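You operate a simulated robot arm through the tools that you are given. There is no shell and no other tool. Be economical: measure what you need, move in short steps, check, and stop when the job is done.

Carry out the task below with a simulated robot arm. There is one attempt and no reset: what you move stays moved.

TASK
Put things in order on the table top. At the end: the cream bread roll from the table top stands where the black mill (marked "PEPPER") stood; the green soup tin (marked "Pea Soup") from the table top stands where the cream bread roll stood; the clear basil jar stands on top of the blue ice pack; the black mill stands where the clear basil jar stood; whatever was shut is shut again. Leave all else as you found it, and nothing knocked over.

Only the result counts: the job must be done as asked and must still hold three seconds after the hand-in. Knocking over, shifting, dropping, spilling or breaking anything else fails it.

THE ROBOT
A 5-joint arm with a two-finger parallel gripper, fixed in place. Base frame: the origin is at the foot of the arm, x ahead of it, y to its left, z up; the work surface is at about z = 0. Lengths are in m, angles in rad, forces in N, time in s.
With the tool pointing down near the work surface it reaches from about 0.26 to 0.68 m from the base axis. Its first joint turns from -1.152 to 1.152 rad. The tool tilts only in the upright plane through the base axis and itself; it spins freely about its own axis. Payload 2.9 kg.
The TCP is the grasp point between the finger pads, 0.03 m short of the fingertips. In the tool frame z runs along the fingers and y along their closing line. Largest opening 0.11 m; finger width 0.02, thickness 0.01; the body of the gripper, 0.048 by 0.112 m, starts 0.055 m behind the TCP.
Orientation is that of the tool frame in the base frame, as a unit quaternion [w, x, y, z]. With the fingers straight down and closing along the base's y, the tool's x points along the base's -x, its y along +y and its z along -z.

THE INTERFACE
- The arm moves only by the tool arm_command. Its argument "plan" is a list of rows, each an object (a shift or turn left out is 0, a gripper value left out holds the last) with "translation": the shift along the base's x, y, z in m, a list of three; "angular": the turn, a rotation vector about the base's x, y, z in rad, a list of three; "jaw": the opening, from 0 (shut) to 1 (fully open). In form: [{"translation": [dx, dy, dz], "angular": [ax, ay, az], "jaw": jaw}, ...]. A call has 1 to 10 rows; each row is the pose to reach, as a shift and turn from the pose commanded when the call began. Each row takes 0.2 s and may step no farther than 0.05 m and 0.15 rad from the row before; otherwise, or with a gripper value out of range, the whole call is refused. A pose out of reach is approached as far as the arm can. The call stops where the force on the tool passes 40 N (or 10 N more than at its start, if that is more) or the arm is blocked; 0.2 s more then pass. Each finger travels about 0.108 m/s and halts on what it meets, pressing with about 41 N; the grip force reading is that of the motor and also rises with nothing between the fingers. The clock runs only during rows and for 0.2 s after the last one: add rows that repeat a pose to give the fingers time. The reply holds the time, the measured pose of the TCP, the force on the tool along the base axes, the opening and the grip force, in the units named above and with some noise.
- Cameras (640 x 400 px; columns grow to the right, rows downward): "scene" is fixed at [0.0168, -0.4392, 0.6011]; the picture's right is [0.91, -0.41, 0.00], its down [-0.25, -0.56, -0.79] and it looks along [0.32, 0.72, -0.62] (base axes); focal length 302 px, centre (320, 200). "wrist" rides on the gripper at [0.072, 0.017, -0.103] in the tool frame; the picture's right is [-0.23, 0.97, 0.00], its down [-0.76, -0.18, -0.62] and it looks along [-0.61, -0.14, 0.78] (tool axes); focal length 222 px, centre (320, 200). There is no depth. A picture from a camera that has moved, and an enlarged one, comes with that camera's place and axes in the base frame and with its lens.
- get_image(camera): a new picture of that camera. No time passes.
- inspect(camera, box): a new picture of the part [left, top, right, bottom] of that camera's present view, enlarged. No time passes.
- finish_job(): hands the job in; it is judged then, once.

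Go step by step. Nothing tells you positions but the pictures and the camera data: compare them with the known pose of the tool, close in by small moves and look again before you grip or let go. The budget is 120 turns and 76 pictures, counting those below and the enlarged ones. Unless the task says otherwise, let go and move clear before handing in, and close with one line.

The tools are called after "Request:" by a JSON object that holds its "fn" and its "kwargs". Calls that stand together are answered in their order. arm_command: Moves the arm, as the interface text tells. Its arguments: {"type":"object","properties":{"plan":{"type":"array"}},"required":["plan"]} The other tools are called the same way: get_image (camera) takes a picture; inspect (camera, box) takes an enlarged picture of a part of a camera's view; finish_job () hands the job in.

At the start:

```text
t: 0.0
eef_pos: [0.4719, 0.0627, 0.3566]
tool_rot: [0.0, 0.0, 1.0, 0.001]
force: [0.1, 0.0, 0.4]
grip_width: 0.1101
grasp_force: 0.1
```

scene: 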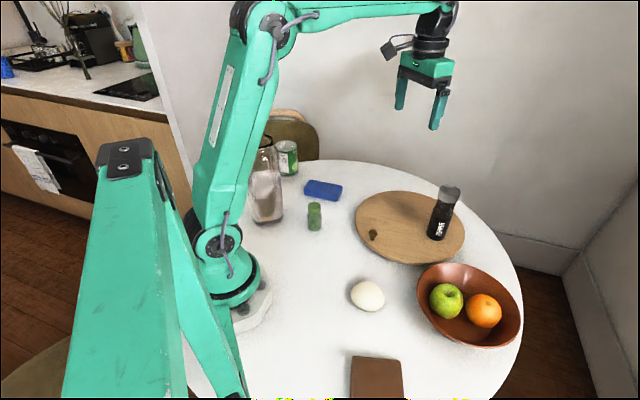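
wrist: 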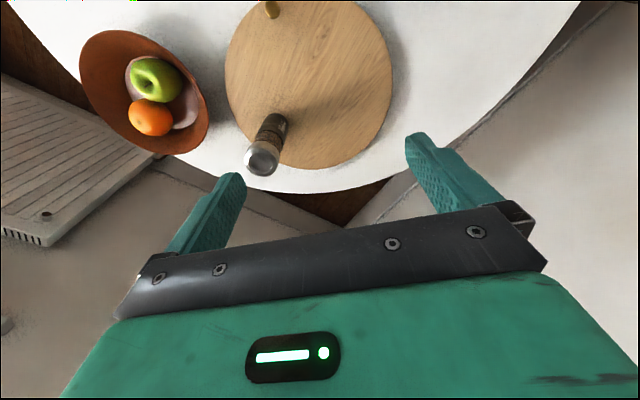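

I see a round table with a green tin, glass jar, blue ice pack, a small green jar, a board with the pepper mill, the bread roll and a fruit bowl. I'll enlarge parts to identify things precisely.

Request:
{"fn": "inspect", "kwargs": {"camera": "scene", "box": [230, 120, 390, 240]}}

Request:
{"fn": "inspect", "kwargs": {"camera": "scene", "box": [330, 170, 530, 370]}}

```text
3.33 times, centred on (310, 180) of scene
camera zoom: at [0.0168, -0.4392, 0.6011], right [0.91, -0.41, 0.0], down [-0.25, -0.56, -0.79], along [0.32, 0.72, -0.62], focal length 1005 px, centre (353, 267)
```

zoom: 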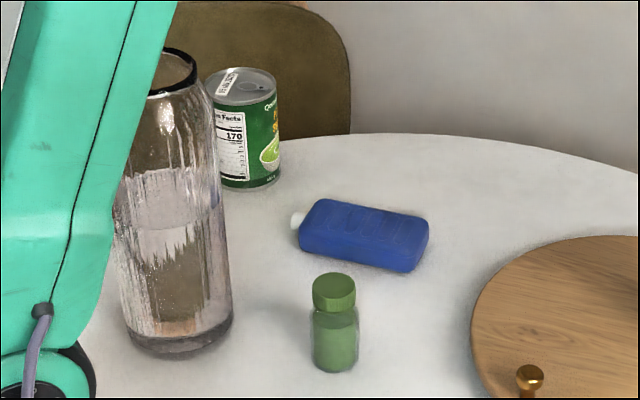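

```text
2.00 times, centred on (430, 270) of scene
camera zoom: at [0.0168, -0.4392, 0.6011], right [0.91, -0.41, 0.0], down [-0.25, -0.56, -0.79], along [0.32, 0.72, -0.62], focal length 603 px, centre (100, 60)
```

zoom: 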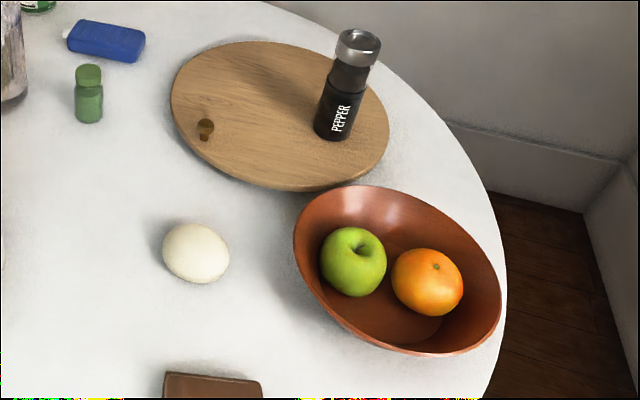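

The basil jar is the small green one near (0.263, 0.155), with the ice pack near (0.345, 0.27). I'll move above the jar, turn the tool in line with the base, and check from the wrist.

Request:
{"fn": "arm_command", "kwargs": {"plan": [{"translation": [-0.035, 0.015, -0.018], "angular": [0, 0, 0.1]}, {"translation": [-0.07, 0.03, -0.036], "angular": [0, 0, 0.2]}, {"translation": [-0.105, 0.046, -0.054], "angular": [0, 0, 0.3]}, {"translation": [-0.14, 0.061, -0.072], "angular": [0, 0, 0.4]}, {"translation": [-0.175, 0.077, -0.09], "angular": [0, 0, 0.5]}, {"translation": [-0.209, 0.092, -0.107], "angular": [0, 0, 0.53]}, {"translation": [-0.209, 0.092, -0.107], "angular": [0, 0, 0.53]}]}}

Request:
{"fn": "get_image", "kwargs": {"camera": "wrist"}}

Request:
{"fn": "get_image", "kwargs": {"camera": "scene"}}

```text
t: 1.6
eef_pos: [0.2654, 0.1553, 0.2465]
tool_rot: [0.0, -0.262, 0.965, 0.0]
force: [-0.3, 0.5, 0.7]
grip_width: 0.11
grasp_force: 0.0
```

```text
71 pictures are left
camera wrist: at [0.1931, 0.1327, 0.3495], right [-0.3, 0.95, 0.0], down [0.75, 0.23, 0.62], along [0.6, 0.19, -0.78], focal length 222 px, centre (320, 200)
```

wrist: 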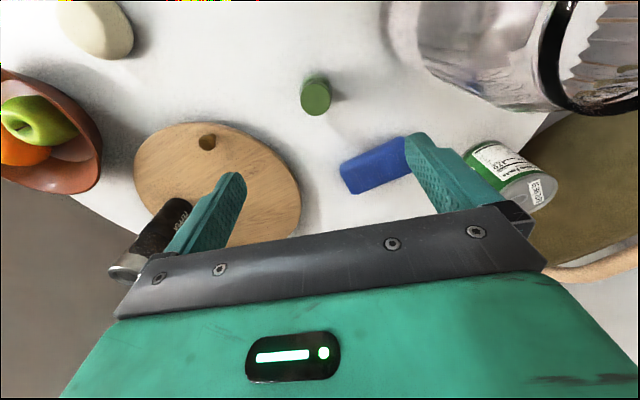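

```text
70 pictures are left
```

scene: 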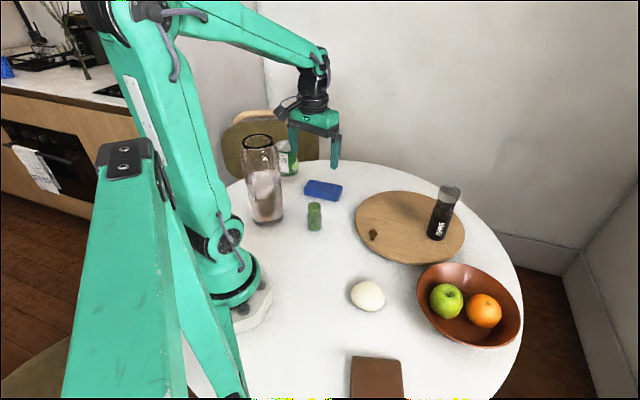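

The jar is at about (0.261, 0.152) and 0.08 tall. I'll come down partway and check centring.

Request:
{"fn": "arm_command", "kwargs": {"plan": [{"translation": [-0.002, -0.003, -0.04]}, {"translation": [-0.002, -0.003, -0.08]}, {"translation": [-0.002, -0.003, -0.12]}, {"translation": [-0.002, -0.003, -0.12]}]}}

Request:
{"fn": "get_image", "kwargs": {"camera": "wrist"}}

Request:
{"fn": "inspect", "kwargs": {"camera": "scene", "box": [230, 90, 390, 240]}}

```text
t: 2.6
eef_pos: [0.2624, 0.1503, 0.1283]
tool_rot: [0.0, -0.262, 0.965, 0.001]
force: [0.1, -0.5, 0.5]
grip_width: 0.1097
grasp_force: 0.1
```

```text
69 pictures are left
camera wrist: at [0.1912, 0.1285, 0.2301], right [-0.3, 0.95, 0.0], down [0.75, 0.23, 0.62], along [0.6, 0.19, -0.78], focal length 222 px, centre (320, 200)
```

wrist: 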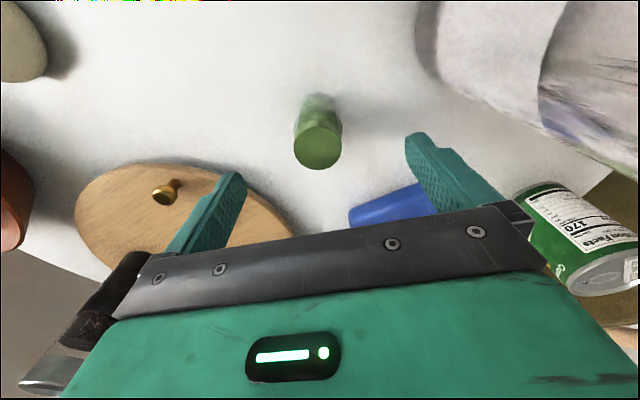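

```text
2.67 times, centred on (310, 165) of scene
camera zoom: at [0.0168, -0.4392, 0.6011], right [0.91, -0.41, 0.0], down [-0.25, -0.56, -0.79], along [0.32, 0.72, -0.62], focal length 804 px, centre (347, 293)
```

zoom: 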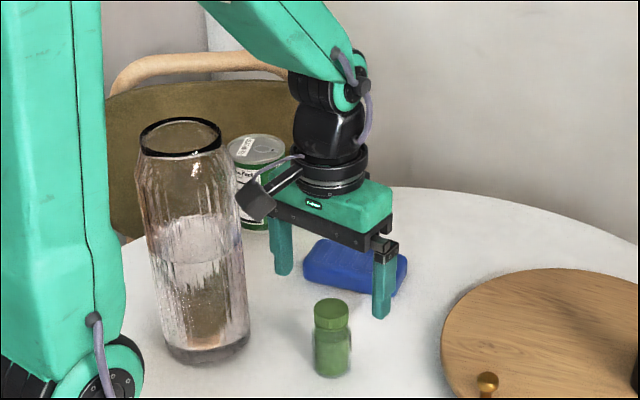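

The jar is centred between the fingers. I'm going down to z≈0.045 and will close the fingers.

Request:
{"fn": "arm_command", "kwargs": {"plan": [{"translation": [-0.001, 0, -0.04]}, {"translation": [-0.001, 0, -0.083]}, {"translation": [-0.001, 0, -0.083]}]}}

Request:
{"fn": "get_image", "kwargs": {"camera": "wrist"}}

```text
t: 3.4
eef_pos: [0.2621, 0.152, 0.0457]
tool_rot: [0.0, -0.262, 0.965, -0.001]
force: [-0.4, -0.1, -0.9]
grip_width: 0.1101
grasp_force: 0.1
```

```text
67 pictures are left
camera wrist: at [0.1905, 0.1291, 0.1469], right [-0.3, 0.95, 0.0], down [0.75, 0.23, 0.62], along [0.6, 0.19, -0.78], focal length 222 px, centre (320, 200)
```

wrist: 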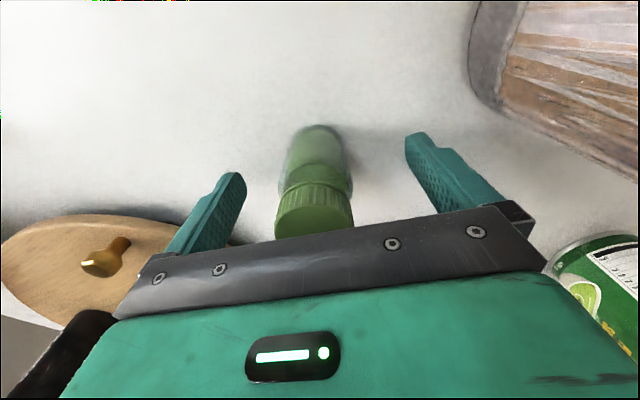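

Fingers straddle the jar. Closing.

Request:
{"fn": "arm_command", "kwargs": {"plan": [{"jaw": 0}, {"jaw": 0}, {"jaw": 0}, {"jaw": 0}]}}

```text
t: 4.4
eef_pos: [0.2616, 0.1506, 0.0448]
tool_rot: [0.0, -0.262, 0.965, 0.0]
force: [0.6, -0.4, 0.3]
grip_width: 0.0408
grasp_force: 41.2
```

The jar is held (0.041 wide). I'll lift it and look at the ice pack from here.

Request:
{"fn": "arm_command", "kwargs": {"plan": [{"translation": [0, 0, 0.03]}, {"translation": [0, 0, 0.08]}, {"translation": [0, 0, 0.13]}, {"translation": [0, 0, 0.18]}, {"translation": [0, 0, 0.205], "angular": [0, 0, 0.1]}, {"translation": [0, 0, 0.205], "angular": [0, 0, 0.2]}, {"translation": [0, 0, 0.205], "angular": [0, 0, 0.2]}]}}

Request:
{"fn": "get_image", "kwargs": {"camera": "wrist"}}

Request:
{"fn": "inspect", "kwargs": {"camera": "scene", "box": [270, 150, 370, 220]}}

```text
t: 6.0
eef_pos: [0.2611, 0.1523, 0.2503]
tool_rot: [0.0, -0.358, 0.934, 0.001]
force: [0.2, -0.6, -0.9]
grip_width: 0.0409
grasp_force: 40.9
```

```text
66 pictures are left
camera wrist: at [0.1954, 0.1147, 0.353], right [-0.48, 0.88, 0.0], down [0.69, 0.38, 0.62], along [0.55, 0.3, -0.78], focal length 222 px, centre (320, 200)
```

wrist: 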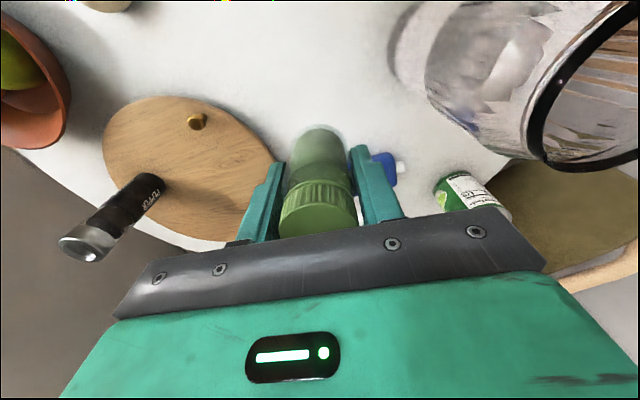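

```text
5.71 times, centred on (320, 185) of scene
camera zoom: at [0.0168, -0.4392, 0.6011], right [0.91, -0.41, 0.0], down [-0.25, -0.56, -0.79], along [0.32, 0.72, -0.62], focal length 1723 px, centre (320, 286)
```

zoom: 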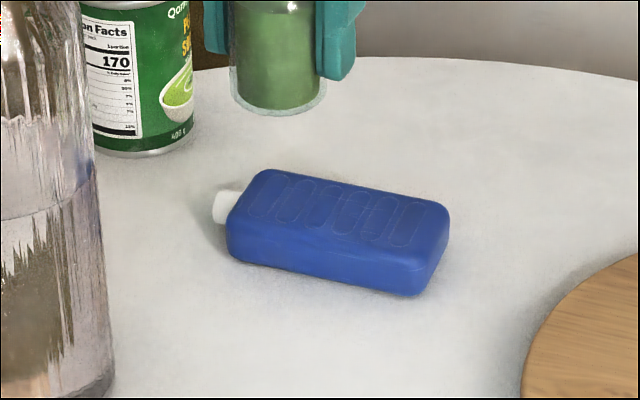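

The pack's top centre works out at about (0.352, 0.285), roughly 0.023 high. I'll carry the jar over it and check.

Request:
{"fn": "arm_command", "kwargs": {"plan": [{"translation": [0.023, 0.034, 0]}, {"translation": [0.046, 0.067, 0]}, {"translation": [0.068, 0.1, 0]}, {"translation": [0.0905, 0.134, 0]}, {"translation": [0.0905, 0.134, -0.05]}, {"translation": [0.0905, 0.134, -0.1]}, {"translation": [0.0905, 0.134, -0.145]}, {"translation": [0.0905, 0.134, -0.145]}]}}

Request:
{"fn": "get_image", "kwargs": {"camera": "wrist"}}

Request:
{"fn": "inspect", "kwargs": {"camera": "scene", "box": [260, 130, 380, 220]}}

```text
t: 7.8
eef_pos: [0.3516, 0.2852, 0.1045]
tool_rot: [0.0, -0.358, 0.934, 0.0]
force: [0.1, 0.5, -0.6]
grip_width: 0.0407
grasp_force: 40.7
```

```text
64 pictures are left
camera wrist: at [0.2858, 0.2492, 0.2064], right [-0.48, 0.88, 0.0], down [0.69, 0.38, 0.62], along [0.55, 0.3, -0.78], focal length 222 px, centre (320, 200)
```

wrist: 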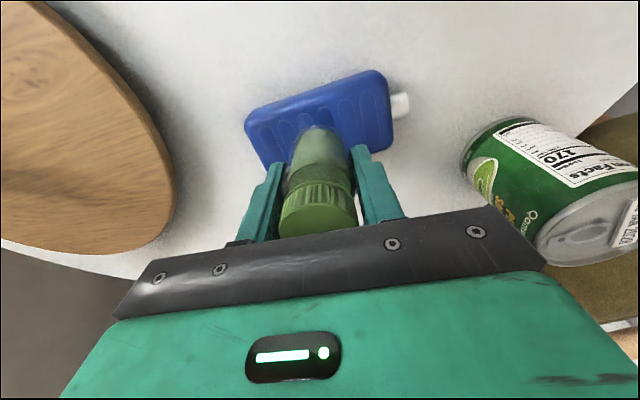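

```text
4.44 times, centred on (320, 175) of scene
camera zoom: at [0.0169, -0.4392, 0.6011], right [0.91, -0.41, 0.0], down [-0.25, -0.56, -0.79], along [0.32, 0.72, -0.62], focal length 1340 px, centre (320, 311)
```

zoom: 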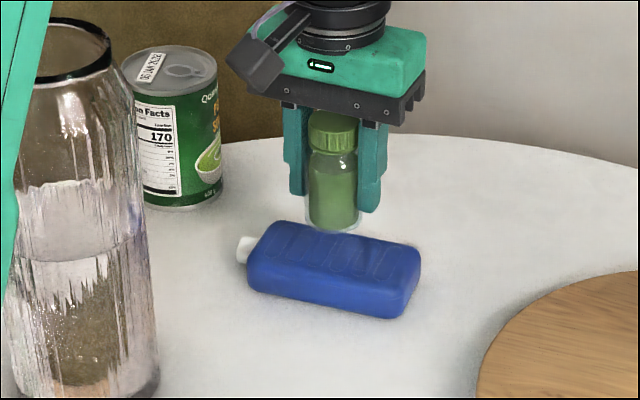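

The alignment looks right. I'm lowering it until contact.

Request:
{"fn": "arm_command", "kwargs": {"plan": [{"translation": [-0.002, -0.001, -0.02]}, {"translation": [-0.002, -0.001, -0.03]}, {"translation": [-0.002, -0.001, -0.034]}, {"translation": [-0.002, -0.001, -0.034]}]}}

Request:
{"fn": "inspect", "kwargs": {"camera": "scene", "box": [260, 130, 380, 220]}}

```text
t: 8.7
eef_pos: [0.3505, 0.2834, 0.0755]
tool_rot: [0.001, -0.358, 0.934, 0.001]
force: [-1.5, -0.2, 2.9]
grip_width: 0.0408
grasp_force: 41.3
stopped in row 4: the force on the tool passed its limit (the readings are from after the stop); the commanded pose is now the measured one
```

```text
4.44 times, centred on (320, 175) of scene
camera zoom: at [0.0168, -0.4392, 0.601], right [0.91, -0.41, 0.0], down [-0.25, -0.56, -0.79], along [0.32, 0.72, -0.62], focal length 1340 px, centre (320, 311)
```

zoom: 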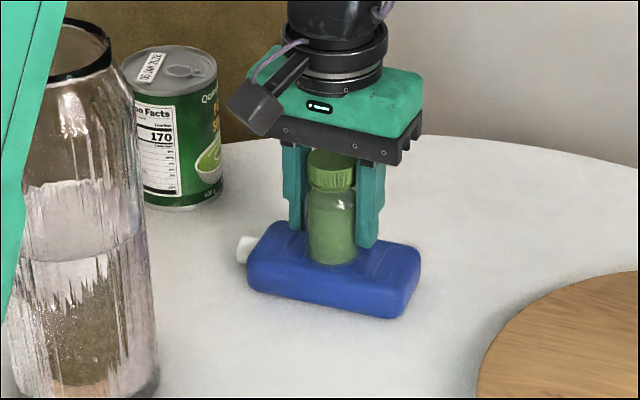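

The jar touched at z≈0.075, so the pack is about 0.03 high and the jar sits slightly behind its centre. I'll lift a bit, shift 5 mm toward the centre and set it down again.

Request:
{"fn": "arm_command", "kwargs": {"plan": [{"translation": [0, 0, 0.01]}, {"translation": [-0.002, -0.0045, 0.01]}, {"translation": [-0.002, -0.0045, 0.01]}, {"translation": [-0.002, -0.0045, 0.002]}, {"translation": [-0.002, -0.0045, 0.0]}, {"translation": [-0.002, -0.0045, -0.001]}, {"translation": [-0.002, -0.0045, -0.001]}]}}

Request:
{"fn": "inspect", "kwargs": {"camera": "scene", "box": [280, 160, 360, 220]}}

```text
t: 10.3
eef_pos: [0.3502, 0.2803, 0.0762]
tool_rot: [0.002, -0.358, 0.934, 0.001]
force: [-5.3, -4.1, 18.6]
grip_width: 0.0409
grasp_force: 41.0
```

```text
6.67 times, centred on (320, 190) of scene
camera zoom: at [0.0168, -0.4393, 0.601], right [0.91, -0.41, 0.0], down [-0.25, -0.56, -0.79], along [0.32, 0.72, -0.61], focal length 2010 px, centre (320, 267)
```

zoom: 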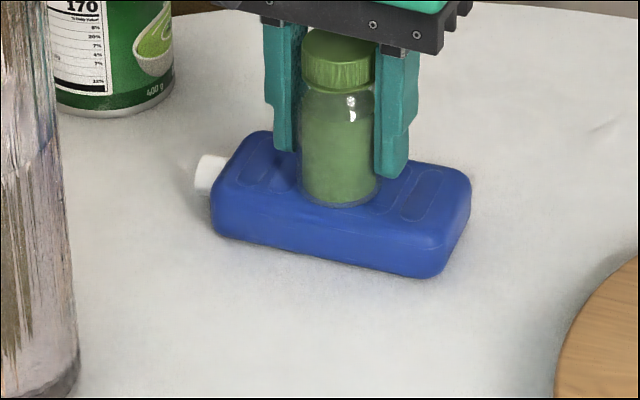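

It's well placed with firm contact. I'll ease up by 1 mm and open the fingers.

Request:
{"fn": "arm_command", "kwargs": {"plan": [{"translation": [0, 0, 0.001], "jaw": 0}, {"translation": [0, 0, 0.001], "jaw": 0.45}, {"translation": [0, 0, 0.001], "jaw": 0.75}, {"translation": [0, 0, 0.001], "jaw": 0.75}, {"translation": [0, 0, 0.001], "jaw": 0.75}]}}

Request:
{"fn": "arm_command", "kwargs": {"plan": [{"translation": [0, 0, 0.04]}, {"translation": [0, 0, 0.09]}, {"translation": [0, 0, 0.14]}, {"translation": [0, 0, 0.18]}, {"translation": [0, 0, 0.18], "jaw": 1}]}}

Request:
{"fn": "get_image", "kwargs": {"camera": "scene"}}

Request:
{"fn": "get_image", "kwargs": {"camera": "wrist"}}

```text
t: 11.5
eef_pos: [0.3478, 0.2789, 0.0739]
tool_rot: [0.002, -0.358, 0.934, 0.001]
force: [-0.1, -0.3, -0.3]
grip_width: 0.0826
grasp_force: 0.0
```

```text
t: 12.7
eef_pos: [0.348, 0.28, 0.2558]
tool_rot: [0.001, -0.358, 0.934, 0.001]
force: [-1.0, 1.2, 0.4]
grip_width: 0.1102
grasp_force: 0.0
```

```text
60 pictures are left
```

scene: 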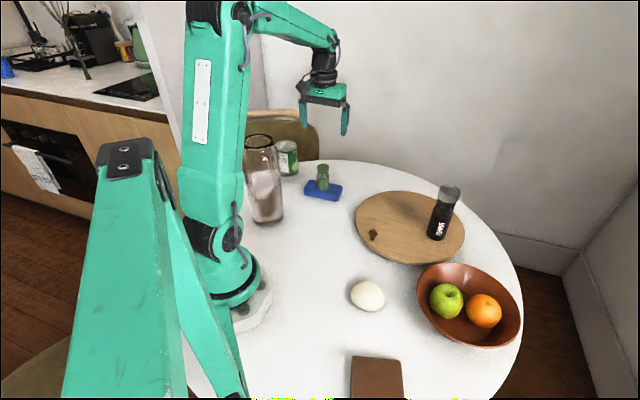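

```text
59 pictures are left
camera wrist: at [0.2825, 0.2443, 0.3578], right [-0.48, 0.88, 0.0], down [0.68, 0.37, 0.63], along [0.55, 0.3, -0.78], focal length 222 px, centre (320, 200)
```

wrist: 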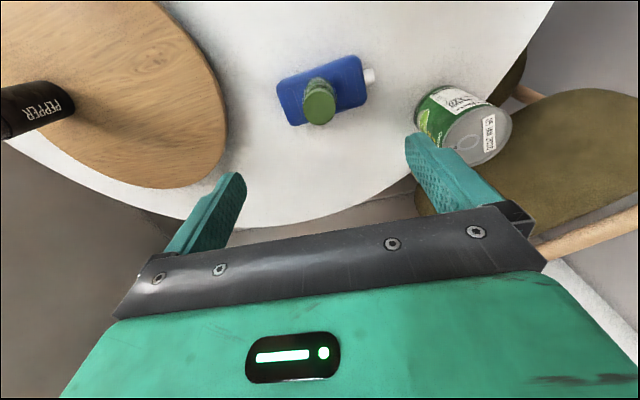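

The jar stands on the pack. Next is the mill, which I take to be at about (0.536, -0.035); I'll hover above it.

Request:
{"fn": "arm_command", "kwargs": {"plan": [{"translation": [0.0235, -0.039, 0.01], "angular": [0, 0, -0.09]}, {"translation": [0.047, -0.079, 0.02], "angular": [0, 0, -0.18]}, {"translation": [0.07, -0.118, 0.02], "angular": [0, 0, -0.27]}, {"translation": [0.094, -0.157, 0.02], "angular": [0, 0, -0.36]}, {"translation": [0.117, -0.197, 0.02], "angular": [0, 0, -0.45]}, {"translation": [0.141, -0.236, 0.02], "angular": [0, 0, -0.54]}, {"translation": [0.164, -0.275, 0.02], "angular": [0, 0, -0.63]}, {"translation": [0.188, -0.315, 0.02], "angular": [0, 0, -0.73]}, {"translation": [0.188, -0.315, 0.02], "angular": [0, 0, -0.73]}]}}

Request:
{"fn": "get_image", "kwargs": {"camera": "wrist"}}

Request:
{"fn": "inspect", "kwargs": {"camera": "scene", "box": [350, 150, 530, 280]}}

```text
t: 14.7
eef_pos: [0.5356, -0.0357, 0.274]
tool_rot: [0.002, -0.001, 1.0, 0.0]
force: [-0.4, -0.1, 0.0]
grip_width: 0.1102
grasp_force: 0.0
```

```text
58 pictures are left
camera wrist: at [0.4627, -0.0186, 0.377], right [0.23, 0.97, 0.0], down [0.76, -0.18, 0.63], along [0.61, -0.14, -0.78], focal length 222 px, centre (320, 200)
```

wrist: 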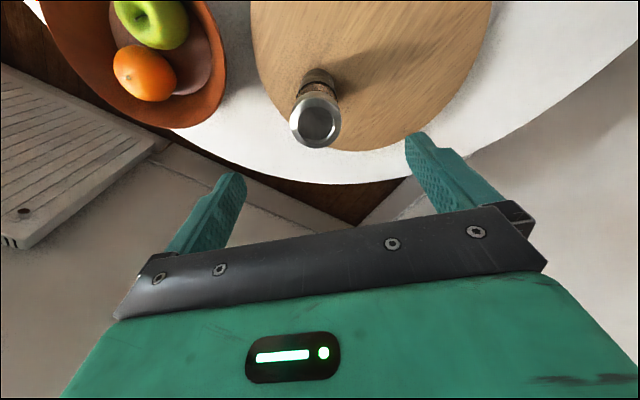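

```text
3.08 times, centred on (440, 215) of scene
camera zoom: at [0.0168, -0.4392, 0.6011], right [0.91, -0.41, 0.0], down [-0.25, -0.56, -0.79], along [0.32, 0.72, -0.62], focal length 928 px, centre (-49, 154)
```

zoom: 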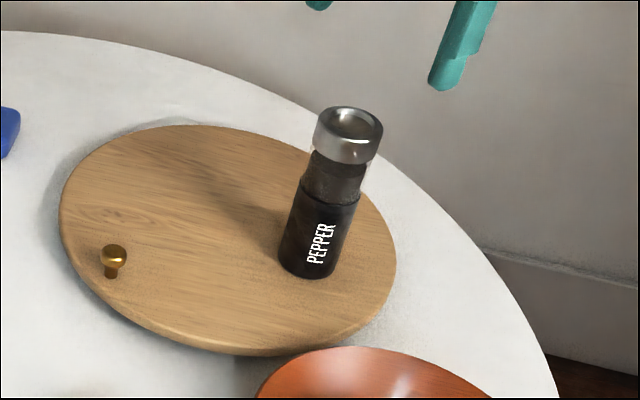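

The mill is at about (0.532, -0.038), with its top near z≈0.176. I'll lower so the fingers straddle its upper part, with the gripper body staying above the cap.

Request:
{"fn": "arm_command", "kwargs": {"plan": [{"translation": [-0.0035, -0.002, -0.045]}, {"translation": [-0.0035, -0.002, -0.09]}, {"translation": [-0.0035, -0.002, -0.125]}, {"translation": [-0.0035, -0.002, -0.14]}, {"translation": [-0.0035, -0.002, -0.14]}]}}

Request:
{"fn": "get_image", "kwargs": {"camera": "wrist"}}

Request:
{"fn": "inspect", "kwargs": {"camera": "scene", "box": [370, 130, 530, 260]}}

```text
t: 15.9
eef_pos: [0.5326, -0.036, 0.1343]
tool_rot: [0.003, -0.001, 1.0, 0.0]
force: [-0.9, 0.5, -0.5]
grip_width: 0.11
grasp_force: 0.1
```

```text
56 pictures are left
camera wrist: at [0.4588, -0.0206, 0.2364], right [0.23, 0.97, 0.0], down [0.76, -0.18, 0.63], along [0.61, -0.14, -0.78], focal length 222 px, centre (320, 200)
```

wrist: 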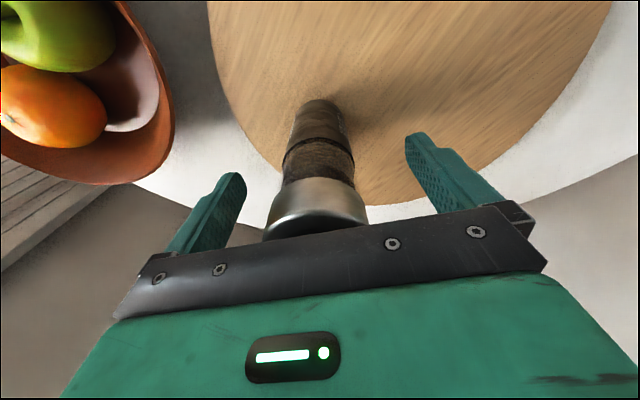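

```text
3.08 times, centred on (450, 195) of scene
camera zoom: at [0.0168, -0.4392, 0.6011], right [0.91, -0.41, 0.0], down [-0.25, -0.56, -0.79], along [0.32, 0.72, -0.62], focal length 928 px, centre (-80, 215)
```

zoom: 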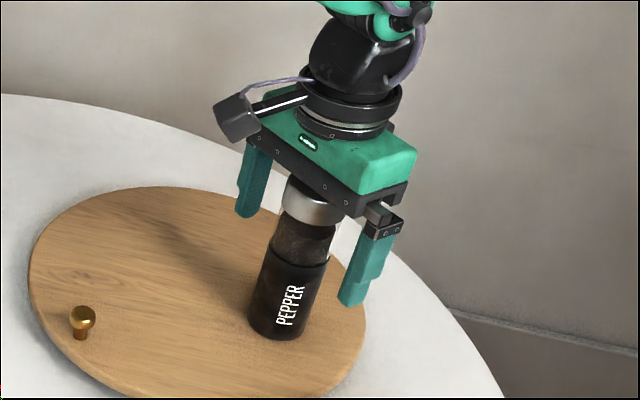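

Well straddled. Closing on the mill.

Request:
{"fn": "arm_command", "kwargs": {"plan": [{"jaw": 0}, {"jaw": 0}, {"jaw": 0}, {"jaw": 0}, {"jaw": 0}]}}

Request:
{"fn": "get_image", "kwargs": {"camera": "wrist"}}

Request:
{"fn": "inspect", "kwargs": {"camera": "scene", "box": [370, 130, 530, 260]}}

```text
t: 17.1
eef_pos: [0.5322, -0.0369, 0.1346]
tool_rot: [0.002, -0.002, 1.0, 0.0]
force: [-0.1, 1.1, 0.3]
grip_width: 0.0473
grasp_force: 41.1
```

```text
54 pictures are left
camera wrist: at [0.4589, -0.0205, 0.2369], right [0.23, 0.97, 0.0], down [0.76, -0.18, 0.63], along [0.61, -0.14, -0.78], focal length 222 px, centre (320, 200)
```

wrist: 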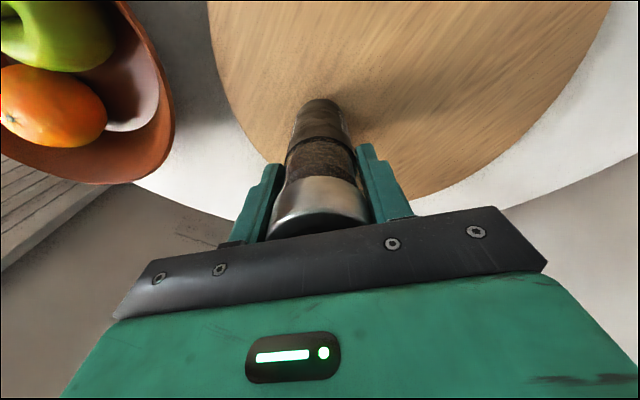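

```text
3.08 times, centred on (450, 195) of scene
camera zoom: at [0.0168, -0.4392, 0.6011], right [0.91, -0.41, 0.0], down [-0.25, -0.56, -0.79], along [0.32, 0.72, -0.62], focal length 928 px, centre (-80, 215)
```

zoom: 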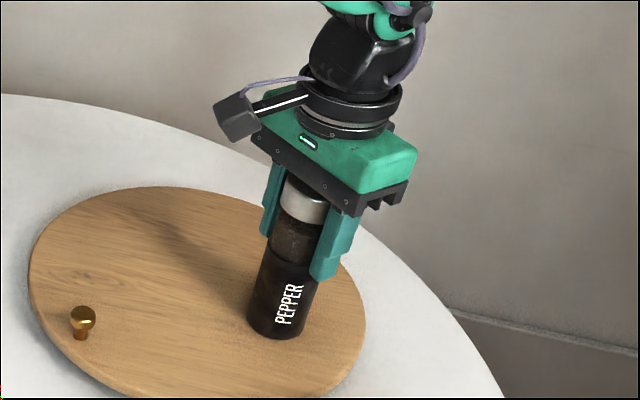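

The mill is held. I'll lift and carry it above the jar's old spot (0.262, 0.151).

Request:
{"fn": "arm_command", "kwargs": {"plan": [{"translation": [0, 0, 0.02]}, {"translation": [0, 0, 0.065]}, {"translation": [0, 0, 0.11]}, {"translation": [-0.038, 0.027, 0.11], "angular": [0, 0, 0.08]}, {"translation": [-0.077, 0.054, 0.11], "angular": [0, 0, 0.16]}, {"translation": [-0.116, 0.081, 0.11], "angular": [0, 0, 0.24]}, {"translation": [-0.154, 0.107, 0.11], "angular": [0, 0, 0.32]}, {"translation": [-0.193, 0.134, 0.11], "angular": [0, 0, 0.4]}, {"translation": [-0.232, 0.161, 0.11], "angular": [0, 0, 0.48]}, {"translation": [-0.27, 0.188, 0.11], "angular": [0, 0, 0.53]}]}}

Request:
{"fn": "get_image", "kwargs": {"camera": "scene"}}

```text
t: 19.3
eef_pos: [0.2616, 0.1513, 0.2444]
tool_rot: [0.002, -0.263, 0.965, 0.001]
force: [0.5, 0.9, -3.3]
grip_width: 0.0478
grasp_force: 41.0
```

```text
52 pictures are left
```

scene: 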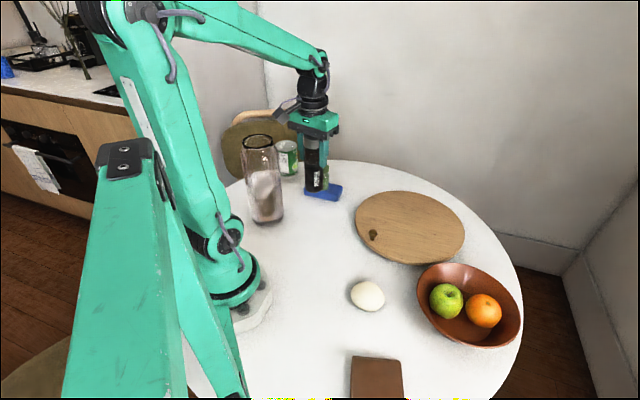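

The mill hangs over the old jar spot and the board hasn't changed. Lowering in steps.

Request:
{"fn": "arm_command", "kwargs": {"plan": [{"translation": [0, 0, -0.045]}, {"translation": [0, 0, -0.09]}, {"translation": [0, 0, -0.115]}, {"translation": [0, 0, -0.122]}, {"translation": [0, 0, -0.122]}]}}

Request:
{"fn": "inspect", "kwargs": {"camera": "scene", "box": [260, 140, 380, 240]}}

```text
t: 20.5
eef_pos: [0.2629, 0.1514, 0.1217]
tool_rot: [0.001, -0.262, 0.965, 0.0]
force: [-0.1, 0.4, -2.9]
grip_width: 0.0476
grasp_force: 41.5
```

```text
4.00 times, centred on (320, 190) of scene
camera zoom: at [0.0169, -0.4392, 0.6011], right [0.91, -0.41, 0.0], down [-0.25, -0.56, -0.79], along [0.32, 0.72, -0.62], focal length 1206 px, centre (320, 240)
```

zoom: 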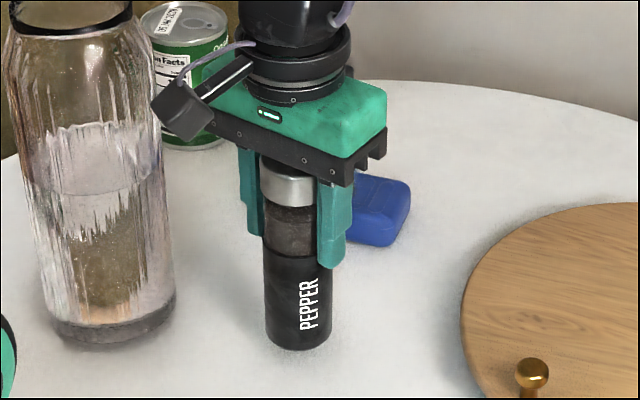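

About 1 cm remains. Creeping down to contact.

Request:
{"fn": "arm_command", "kwargs": {"plan": [{"translation": [-0.001, 0, -0.004]}, {"translation": [-0.001, 0, -0.007]}, {"translation": [-0.001, 0, -0.009]}, {"translation": [-0.001, 0, -0.009]}]}}

```text
t: 21.5
eef_pos: [0.262, 0.151, 0.1143]
tool_rot: [0.002, -0.262, 0.965, 0.0]
force: [0.3, 0.5, -2.6]
grip_width: 0.0477
grasp_force: 41.6
```

Request:
{"fn": "arm_command", "kwargs": {"plan": [{"translation": [0, 0, -0.002]}, {"translation": [0, 0, -0.004]}, {"translation": [0, 0, -0.004]}]}}

Request:
{"fn": "inspect", "kwargs": {"camera": "scene", "box": [260, 140, 380, 240]}}

```text
t: 22.3
eef_pos: [0.2619, 0.1517, 0.1099]
tool_rot: [0.001, -0.263, 0.965, 0.0]
force: [-0.6, -1.2, -2.4]
grip_width: 0.0478
grasp_force: 41.5
```

```text
4.00 times, centred on (320, 190) of scene
camera zoom: at [0.0169, -0.4392, 0.6011], right [0.91, -0.41, 0.0], down [-0.25, -0.56, -0.79], along [0.32, 0.72, -0.62], focal length 1206 px, centre (320, 240)
```

zoom: 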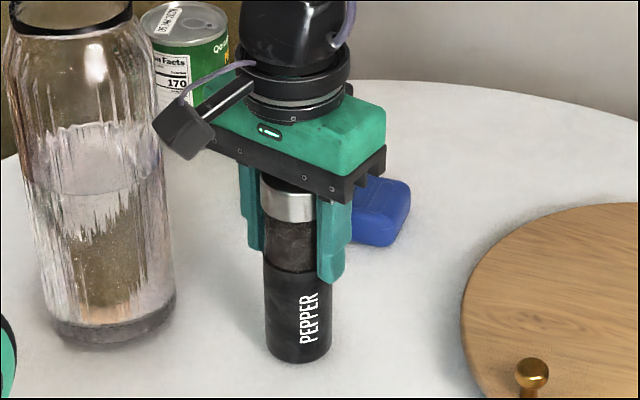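

No contact yet; going on in small steps.

Request:
{"fn": "arm_command", "kwargs": {"plan": [{"translation": [0, 0, -0.0015]}, {"translation": [0, 0, -0.003]}, {"translation": [0, 0, -0.003]}]}}

```text
t: 23.1
eef_pos: [0.2611, 0.1511, 0.1072]
tool_rot: [0.001, -0.262, 0.965, 0.0]
force: [-1.3, -1.2, 6.7]
grip_width: 0.0477
grasp_force: 40.4
```

Contact (the board top is therefore ≈0.027 high). Releasing and rising.

Request:
{"fn": "arm_command", "kwargs": {"plan": [{"jaw": 0.5}, {"jaw": 0.75}, {"jaw": 1}, {"jaw": 1}, {"jaw": 1}]}}

Request:
{"fn": "arm_command", "kwargs": {"plan": [{"translation": [0, 0, 0.04]}, {"translation": [0, 0, 0.08]}, {"translation": [0, 0, 0.12]}, {"translation": [0, 0, 0.16]}, {"translation": [0, 0, 0.16]}]}}

Request:
{"fn": "inspect", "kwargs": {"camera": "scene", "box": [220, 100, 420, 320]}}

```text
t: 24.3
eef_pos: [0.2609, 0.1517, 0.1066]
tool_rot: [0.002, -0.262, 0.965, 0.0]
force: [0.3, 1.0, -0.9]
grip_width: 0.1103
grasp_force: 0.1
```

```text
t: 25.5
eef_pos: [0.2607, 0.1499, 0.2671]
tool_rot: [0.001, -0.262, 0.965, 0.0]
force: [0.2, 0.3, 0.6]
grip_width: 0.1101
grasp_force: 0.1
```

```text
1.82 times, centred on (320, 210) of scene
camera zoom: at [0.0168, -0.4392, 0.6011], right [0.91, -0.41, 0.0], down [-0.25, -0.56, -0.79], along [0.32, 0.72, -0.62], focal length 548 px, centre (320, 182)
```

zoom: 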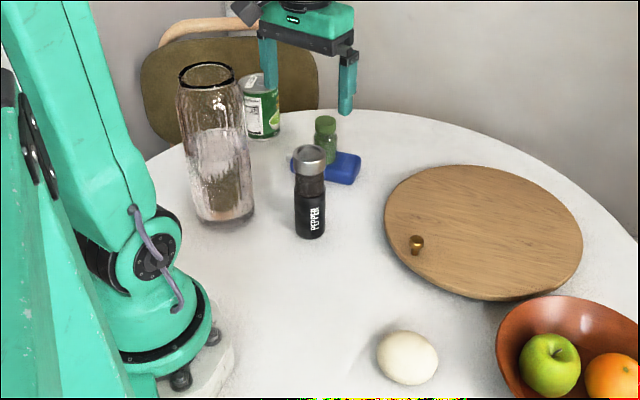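

The mill stands well. Next is the roll near (0.268, -0.127); I'll move over it in an arc.

Request:
{"fn": "arm_command", "kwargs": {"plan": [{"translation": [0.02, -0.04, 0], "angular": [0, 0, -0.14]}, {"translation": [0.035, -0.08, 0], "angular": [0, 0, -0.28]}, {"translation": [0.04, -0.12, 0], "angular": [0, 0, -0.42]}, {"translation": [0.04, -0.16, 0], "angular": [0, 0, -0.56]}, {"translation": [0.035, -0.2, 0], "angular": [0, 0, -0.7]}, {"translation": [0.02, -0.24, -0.01], "angular": [0, 0, -0.84]}, {"translation": [0.007, -0.277, -0.04], "angular": [0, 0, -0.97]}, {"translation": [0.007, -0.277, -0.07], "angular": [0, 0, -0.97]}, {"translation": [0.007, -0.277, -0.07], "angular": [0, 0, -0.97]}]}}

Request:
{"fn": "get_image", "kwargs": {"camera": "wrist"}}

Request:
{"fn": "get_image", "kwargs": {"camera": "scene"}}

```text
t: 27.5
eef_pos: [0.2698, -0.1252, 0.1963]
tool_rot: [0.002, 0.218, 0.976, -0.001]
force: [-0.3, -0.3, -0.3]
grip_width: 0.11
grasp_force: 0.1
```

```text
48 pictures are left
camera wrist: at [0.2102, -0.0809, 0.2979], right [0.62, 0.78, 0.0], down [0.61, -0.48, 0.63], along [0.49, -0.39, -0.78], focal length 222 px, centre (320, 200)
```

wrist: 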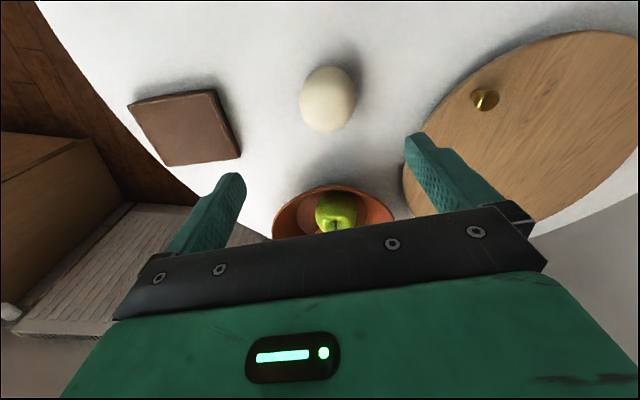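

```text
47 pictures are left
```

scene: 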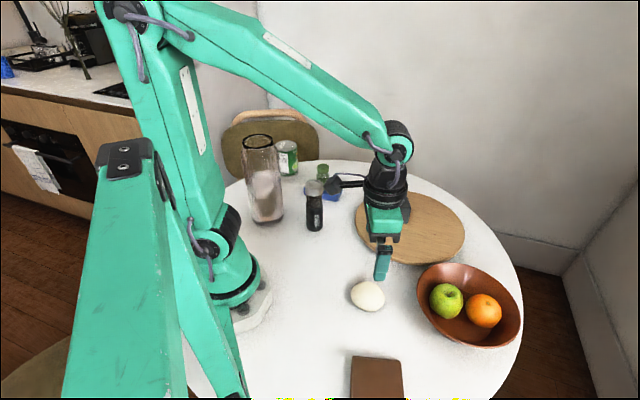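

The roll is at about (0.272, -0.119), roughly 0.068 wide and 0.04 high. I'll correct by a few mm and go down partway.

Request:
{"fn": "arm_command", "kwargs": {"plan": [{"translation": [0.003, 0.0065, -0.04]}, {"translation": [0.003, 0.0065, -0.08]}, {"translation": [0.003, 0.0065, -0.11]}, {"translation": [0.003, 0.0065, -0.11]}]}}

Request:
{"fn": "get_image", "kwargs": {"camera": "wrist"}}

Request:
{"fn": "inspect", "kwargs": {"camera": "scene", "box": [310, 230, 450, 330]}}

```text
t: 28.5
eef_pos: [0.2719, -0.1196, 0.0856]
tool_rot: [0.002, 0.218, 0.976, -0.001]
force: [-0.2, 0.2, 0.9]
grip_width: 0.11
grasp_force: 0.2
```

```text
46 pictures are left
camera wrist: at [0.2129, -0.074, 0.1884], right [0.62, 0.78, 0.0], down [0.61, -0.48, 0.63], along [0.49, -0.39, -0.78], focal length 222 px, centre (320, 200)
```

wrist: 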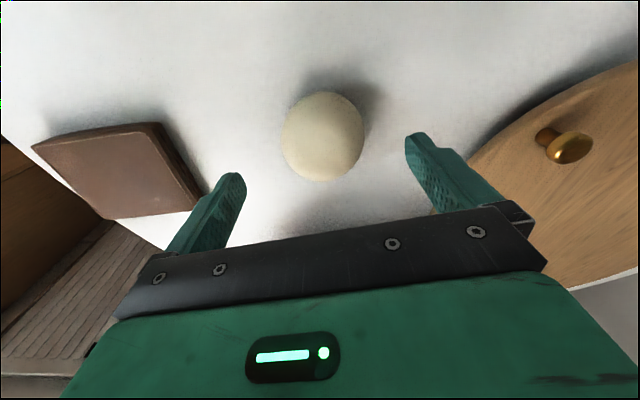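

```text
4.00 times, centred on (380, 280) of scene
camera zoom: at [0.0168, -0.4392, 0.6011], right [0.91, -0.41, 0.0], down [-0.25, -0.56, -0.79], along [0.32, 0.72, -0.62], focal length 1206 px, centre (80, -120)
```

zoom: 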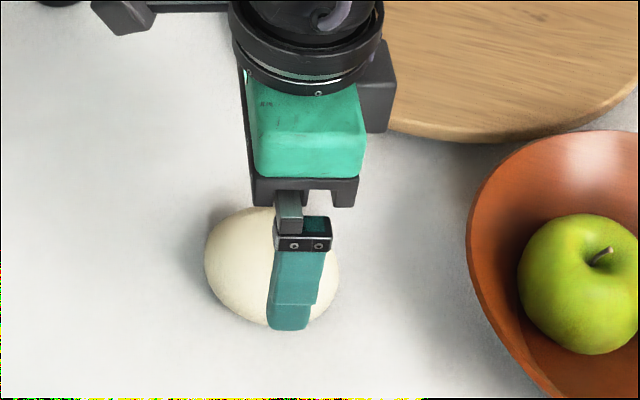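

Centred well. Descending to z≈0.033 and closing on the roll.

Request:
{"fn": "arm_command", "kwargs": {"plan": [{"translation": [-0.001, 0.001, -0.03]}, {"translation": [-0.001, 0.001, -0.052]}, {"translation": [-0.001, 0.001, -0.052]}]}}

Request:
{"fn": "arm_command", "kwargs": {"plan": [{"jaw": 0.7}, {"jaw": 0.5}, {"jaw": 0.5}, {"jaw": 0}, {"jaw": 0}]}}

Request:
{"fn": "get_image", "kwargs": {"camera": "wrist"}}

```text
t: 29.3
eef_pos: [0.27, -0.1188, 0.0338]
tool_rot: [0.002, 0.218, 0.976, -0.001]
force: [-0.2, 0.1, 0.0]
grip_width: 0.1099
grasp_force: 0.0
```

```text
t: 30.5
eef_pos: [0.2715, -0.1187, 0.0341]
tool_rot: [0.002, 0.219, 0.976, 0.0]
force: [-0.9, 0.1, 0.4]
grip_width: 0.0633
grasp_force: 40.9
```

```text
44 pictures are left
camera wrist: at [0.2116, -0.0726, 0.1362], right [0.62, 0.78, 0.0], down [0.61, -0.48, 0.63], along [0.49, -0.39, -0.78], focal length 222 px, centre (320, 200)
```

wrist: 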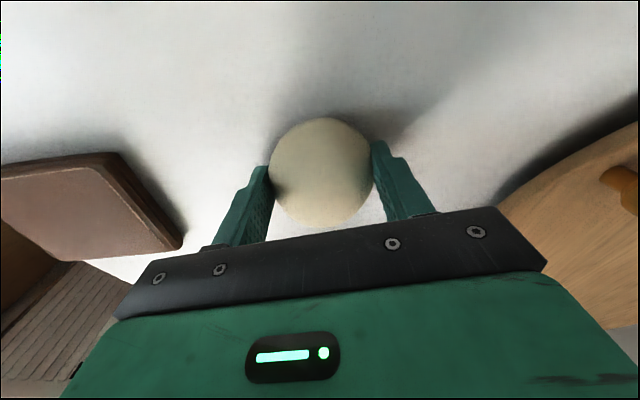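

The roll is gripped. I'll lift and carry it above the mill's old spot (0.532, -0.038), staying high over the bowl.

Request:
{"fn": "arm_command", "kwargs": {"plan": [{"translation": [0, 0, 0.03]}, {"translation": [0, 0, 0.075]}, {"translation": [0, 0, 0.12]}, {"translation": [0.044, 0.013, 0.13], "angular": [0, 0, 0.07]}, {"translation": [0.088, 0.027, 0.13], "angular": [0, 0, 0.14]}, {"translation": [0.132, 0.04, 0.13], "angular": [0, 0, 0.21]}, {"translation": [0.176, 0.054, 0.13], "angular": [0, 0, 0.28]}, {"translation": [0.22, 0.067, 0.13], "angular": [0, 0, 0.35]}, {"translation": [0.264, 0.081, 0.13], "angular": [0, 0, 0.42]}, {"translation": [0.264, 0.081, 0.13], "angular": [0, 0, 0.44]}]}}

Request:
{"fn": "get_image", "kwargs": {"camera": "wrist"}}

Request:
{"fn": "inspect", "kwargs": {"camera": "scene", "box": [340, 130, 540, 350]}}

```text
t: 32.7
eef_pos: [0.5353, -0.0381, 0.1644]
tool_rot: [0.002, -0.001, 1.0, 0.0]
force: [-0.5, -0.1, -0.6]
grip_width: 0.063
grasp_force: 40.8
```

```text
43 pictures are left
camera wrist: at [0.4624, -0.0202, 0.2665], right [0.23, 0.97, 0.0], down [0.76, -0.18, 0.63], along [0.61, -0.14, -0.78], focal length 222 px, centre (320, 200)
```

wrist: 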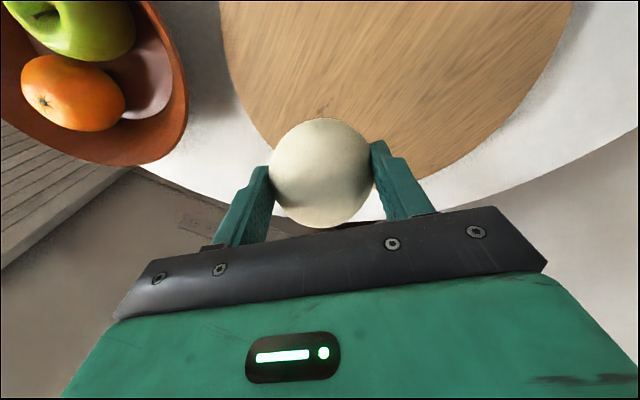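

```text
1.82 times, centred on (440, 240) of scene
camera zoom: at [0.0169, -0.4392, 0.6011], right [0.91, -0.41, 0.0], down [-0.25, -0.56, -0.79], along [0.32, 0.72, -0.62], focal length 548 px, centre (102, 127)
```

zoom: 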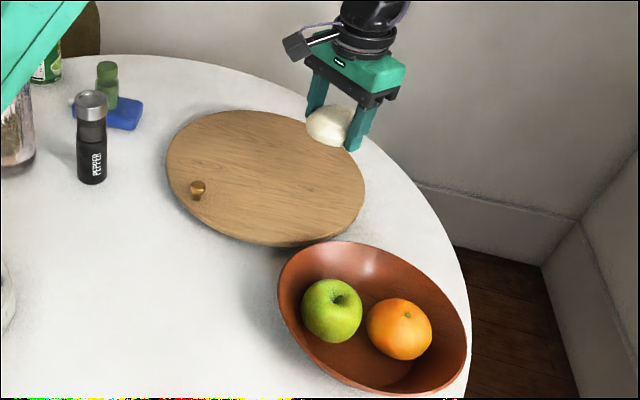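

Over the spot, clear of the bowl. Lowering to just above the board.

Request:
{"fn": "arm_command", "kwargs": {"plan": [{"translation": [0, 0, -0.04]}, {"translation": [0, 0, -0.08]}, {"translation": [0, 0, -0.097]}, {"translation": [0, 0, -0.097]}]}}

Request:
{"fn": "inspect", "kwargs": {"camera": "scene", "box": [360, 150, 520, 270]}}

```text
t: 33.7
eef_pos: [0.5357, -0.0364, 0.0669]
tool_rot: [0.002, 0.0, 1.0, 0.0]
force: [0.0, -0.6, -0.1]
grip_width: 0.0631
grasp_force: 41.3
```

```text
3.33 times, centred on (440, 210) of scene
camera zoom: at [0.0168, -0.4392, 0.6011], right [0.91, -0.41, 0.0], down [-0.25, -0.56, -0.79], along [0.32, 0.72, -0.62], focal length 1005 px, centre (-80, 167)
```

zoom: 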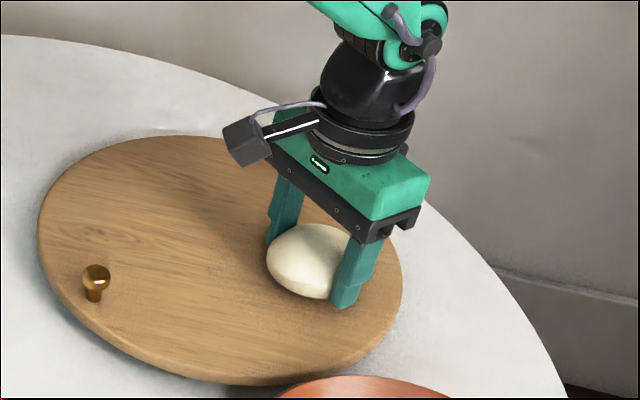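

Request:
{"fn": "arm_command", "kwargs": {"plan": [{"translation": [-0.001, -0.001, -0.003]}, {"translation": [-0.001, -0.001, -0.005]}, {"translation": [-0.001, -0.001, -0.005]}]}}

```text
t: 34.5
eef_pos: [0.5344, -0.0381, 0.0624]
tool_rot: [0.002, 0.0, 1.0, 0.0]
force: [0.0, 0.7, -1.0]
grip_width: 0.0631
grasp_force: 41.0
```

I'm about a millimetre from the board, so another small step down.

Request:
{"fn": "arm_command", "kwargs": {"plan": [{"translation": [0, 0, -0.001]}, {"translation": [0, 0, -0.0015]}, {"translation": [0, 0, -0.0015]}]}}

```text
t: 35.3
eef_pos: [0.5349, -0.0387, 0.0619]
tool_rot: [0.002, -0.001, 1.0, 0.0]
force: [-3.0, 0.8, 8.6]
grip_width: 0.0628
grasp_force: 41.0
```

Contact. Opening gently and rising.

Request:
{"fn": "arm_command", "kwargs": {"plan": [{"jaw": 0.65}, {"jaw": 0.75}, {"jaw": 0.85}, {"jaw": 0.85}, {"jaw": 0.85}]}}

Request:
{"fn": "arm_command", "kwargs": {"plan": [{"translation": [0, 0, 0.04]}, {"translation": [0, 0, 0.09]}, {"translation": [0, 0, 0.14]}, {"translation": [0, 0, 0.19]}, {"translation": [0, 0, 0.22]}, {"translation": [0, 0, 0.22]}]}}

Request:
{"fn": "get_image", "kwargs": {"camera": "scene"}}

Request:
{"fn": "get_image", "kwargs": {"camera": "wrist"}}

```text
t: 36.5
eef_pos: [0.5342, -0.0391, 0.0616]
tool_rot: [0.001, 0.0, 1.0, 0.001]
force: [0.0, -0.1, 0.0]
grip_width: 0.0934
grasp_force: 0.0
```

```text
t: 37.9
eef_pos: [0.5314, -0.0392, 0.2826]
tool_rot: [0.002, -0.001, 1.0, 0.0]
force: [-0.7, -0.3, -0.3]
grip_width: 0.0935
grasp_force: 0.1
```

```text
40 pictures are left
```

scene: 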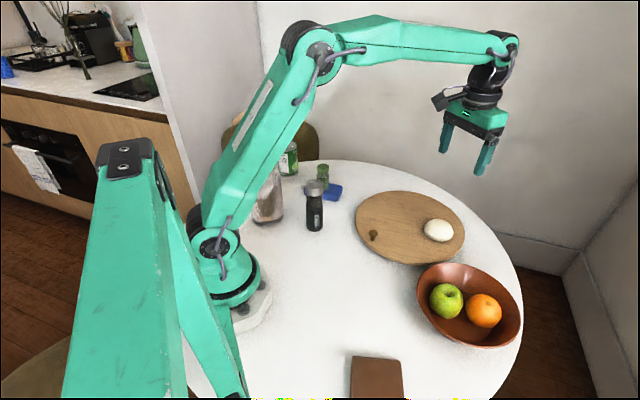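

```text
39 pictures are left
camera wrist: at [0.4591, -0.0226, 0.3837], right [0.23, 0.97, 0.0], down [0.76, -0.18, 0.63], along [0.61, -0.14, -0.78], focal length 222 px, centre (320, 200)
```

wrist: 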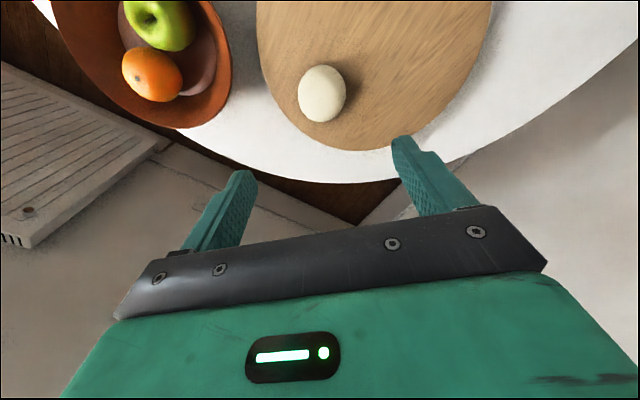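

The roll sits at the mill's old place, everything else unchanged. Now I'm heading to the tin near (0.292, 0.462), first half of the arc.

Request:
{"fn": "arm_command", "kwargs": {"plan": [{"translation": [-0.007, 0.041, 0.01], "angular": [0, 0, 0.07], "jaw": 1}, {"translation": [-0.016, 0.083, 0.02], "angular": [0, 0, 0.14]}, {"translation": [-0.028, 0.125, 0.02], "angular": [0, 0, 0.21]}, {"translation": [-0.044, 0.167, 0.02], "angular": [0, 0, 0.28]}, {"translation": [-0.064, 0.208, 0.02], "angular": [0, 0, 0.36]}, {"translation": [-0.087, 0.249, 0.02], "angular": [0, 0, 0.43]}, {"translation": [-0.11, 0.29, 0.02], "angular": [0, 0, 0.5]}]}}

Request:
{"fn": "arm_command", "kwargs": {"plan": [{"translation": [-0.02, 0.036, 0], "angular": [0, 0, 0.08]}, {"translation": [-0.042, 0.072, 0], "angular": [0, 0, 0.16]}, {"translation": [-0.064, 0.107, 0], "angular": [0, 0, 0.24]}, {"translation": [-0.086, 0.142, 0], "angular": [0, 0, 0.32]}, {"translation": [-0.107, 0.177, 0], "angular": [0, 0, 0.41]}, {"translation": [-0.128, 0.212, 0], "angular": [0, 0, 0.5]}, {"translation": [-0.128, 0.212, -0.03], "angular": [0, 0, 0.5]}, {"translation": [-0.128, 0.212, -0.03], "angular": [0, 0, 0.5]}]}}

Request:
{"fn": "get_image", "kwargs": {"camera": "scene"}}

Request:
{"fn": "get_image", "kwargs": {"camera": "wrist"}}

```text
t: 39.5
eef_pos: [0.422, 0.2524, 0.302]
tool_rot: [0.002, -0.248, 0.969, 0.001]
force: [-0.4, -0.6, -0.4]
grip_width: 0.1099
grasp_force: 0.0
```

```text
t: 41.3
eef_pos: [0.2952, 0.4642, 0.2717]
tool_rot: [0.002, -0.481, 0.877, 0.001]
force: [-0.2, 0.6, 0.0]
grip_width: 0.1099
grasp_force: 0.1
```

```text
38 pictures are left
```

scene: 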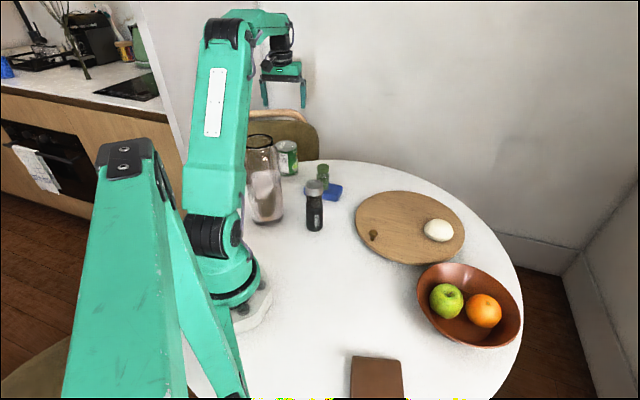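

```text
37 pictures are left
camera wrist: at [0.2419, 0.4118, 0.3725], right [-0.7, 0.72, 0.0], down [0.56, 0.54, 0.63], along [0.45, 0.44, -0.78], focal length 222 px, centre (320, 200)
```

wrist: 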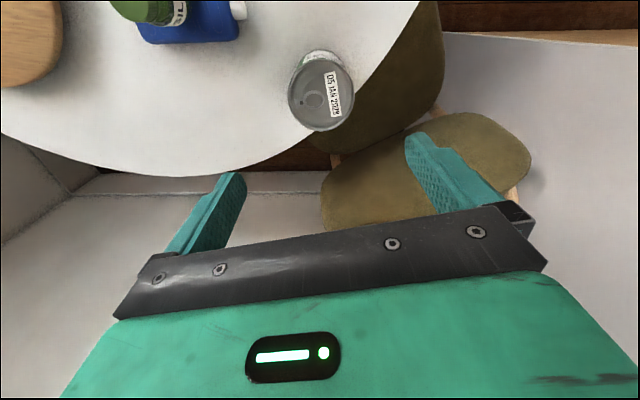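

The tin is at about (0.289, 0.459), top near 0.104. I'll shift slightly and go down partway.

Request:
{"fn": "arm_command", "kwargs": {"plan": [{"translation": [-0.0045, -0.004, -0.04]}, {"translation": [-0.0045, -0.004, -0.08]}, {"translation": [-0.0045, -0.004, -0.115]}, {"translation": [-0.0045, -0.004, -0.115]}]}}

Request:
{"fn": "get_image", "kwargs": {"camera": "scene"}}

Request:
{"fn": "get_image", "kwargs": {"camera": "wrist"}}

```text
t: 42.3
eef_pos: [0.2922, 0.4594, 0.1556]
tool_rot: [0.002, -0.48, 0.878, 0.001]
force: [0.3, 0.6, 0.2]
grip_width: 0.11
grasp_force: 0.1
```

```text
36 pictures are left
```

scene: 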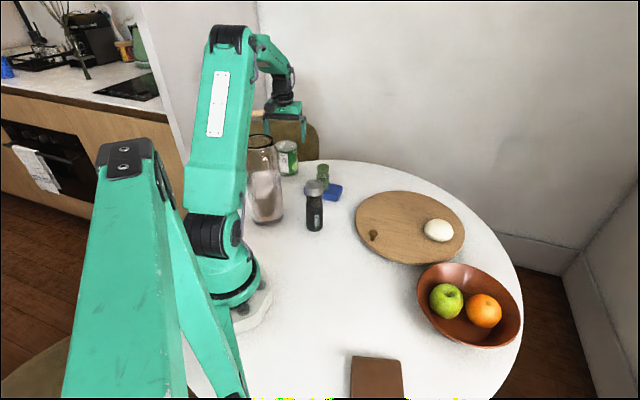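

```text
35 pictures are left
camera wrist: at [0.2366, 0.4076, 0.2573], right [-0.7, 0.72, 0.0], down [0.56, 0.54, 0.63], along [0.45, 0.44, -0.78], focal length 222 px, centre (320, 200)
```

wrist: 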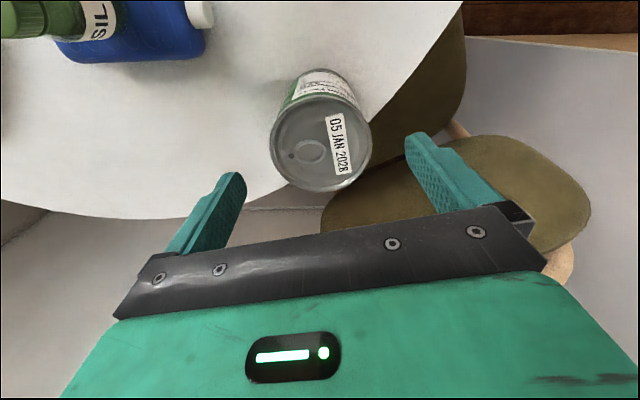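

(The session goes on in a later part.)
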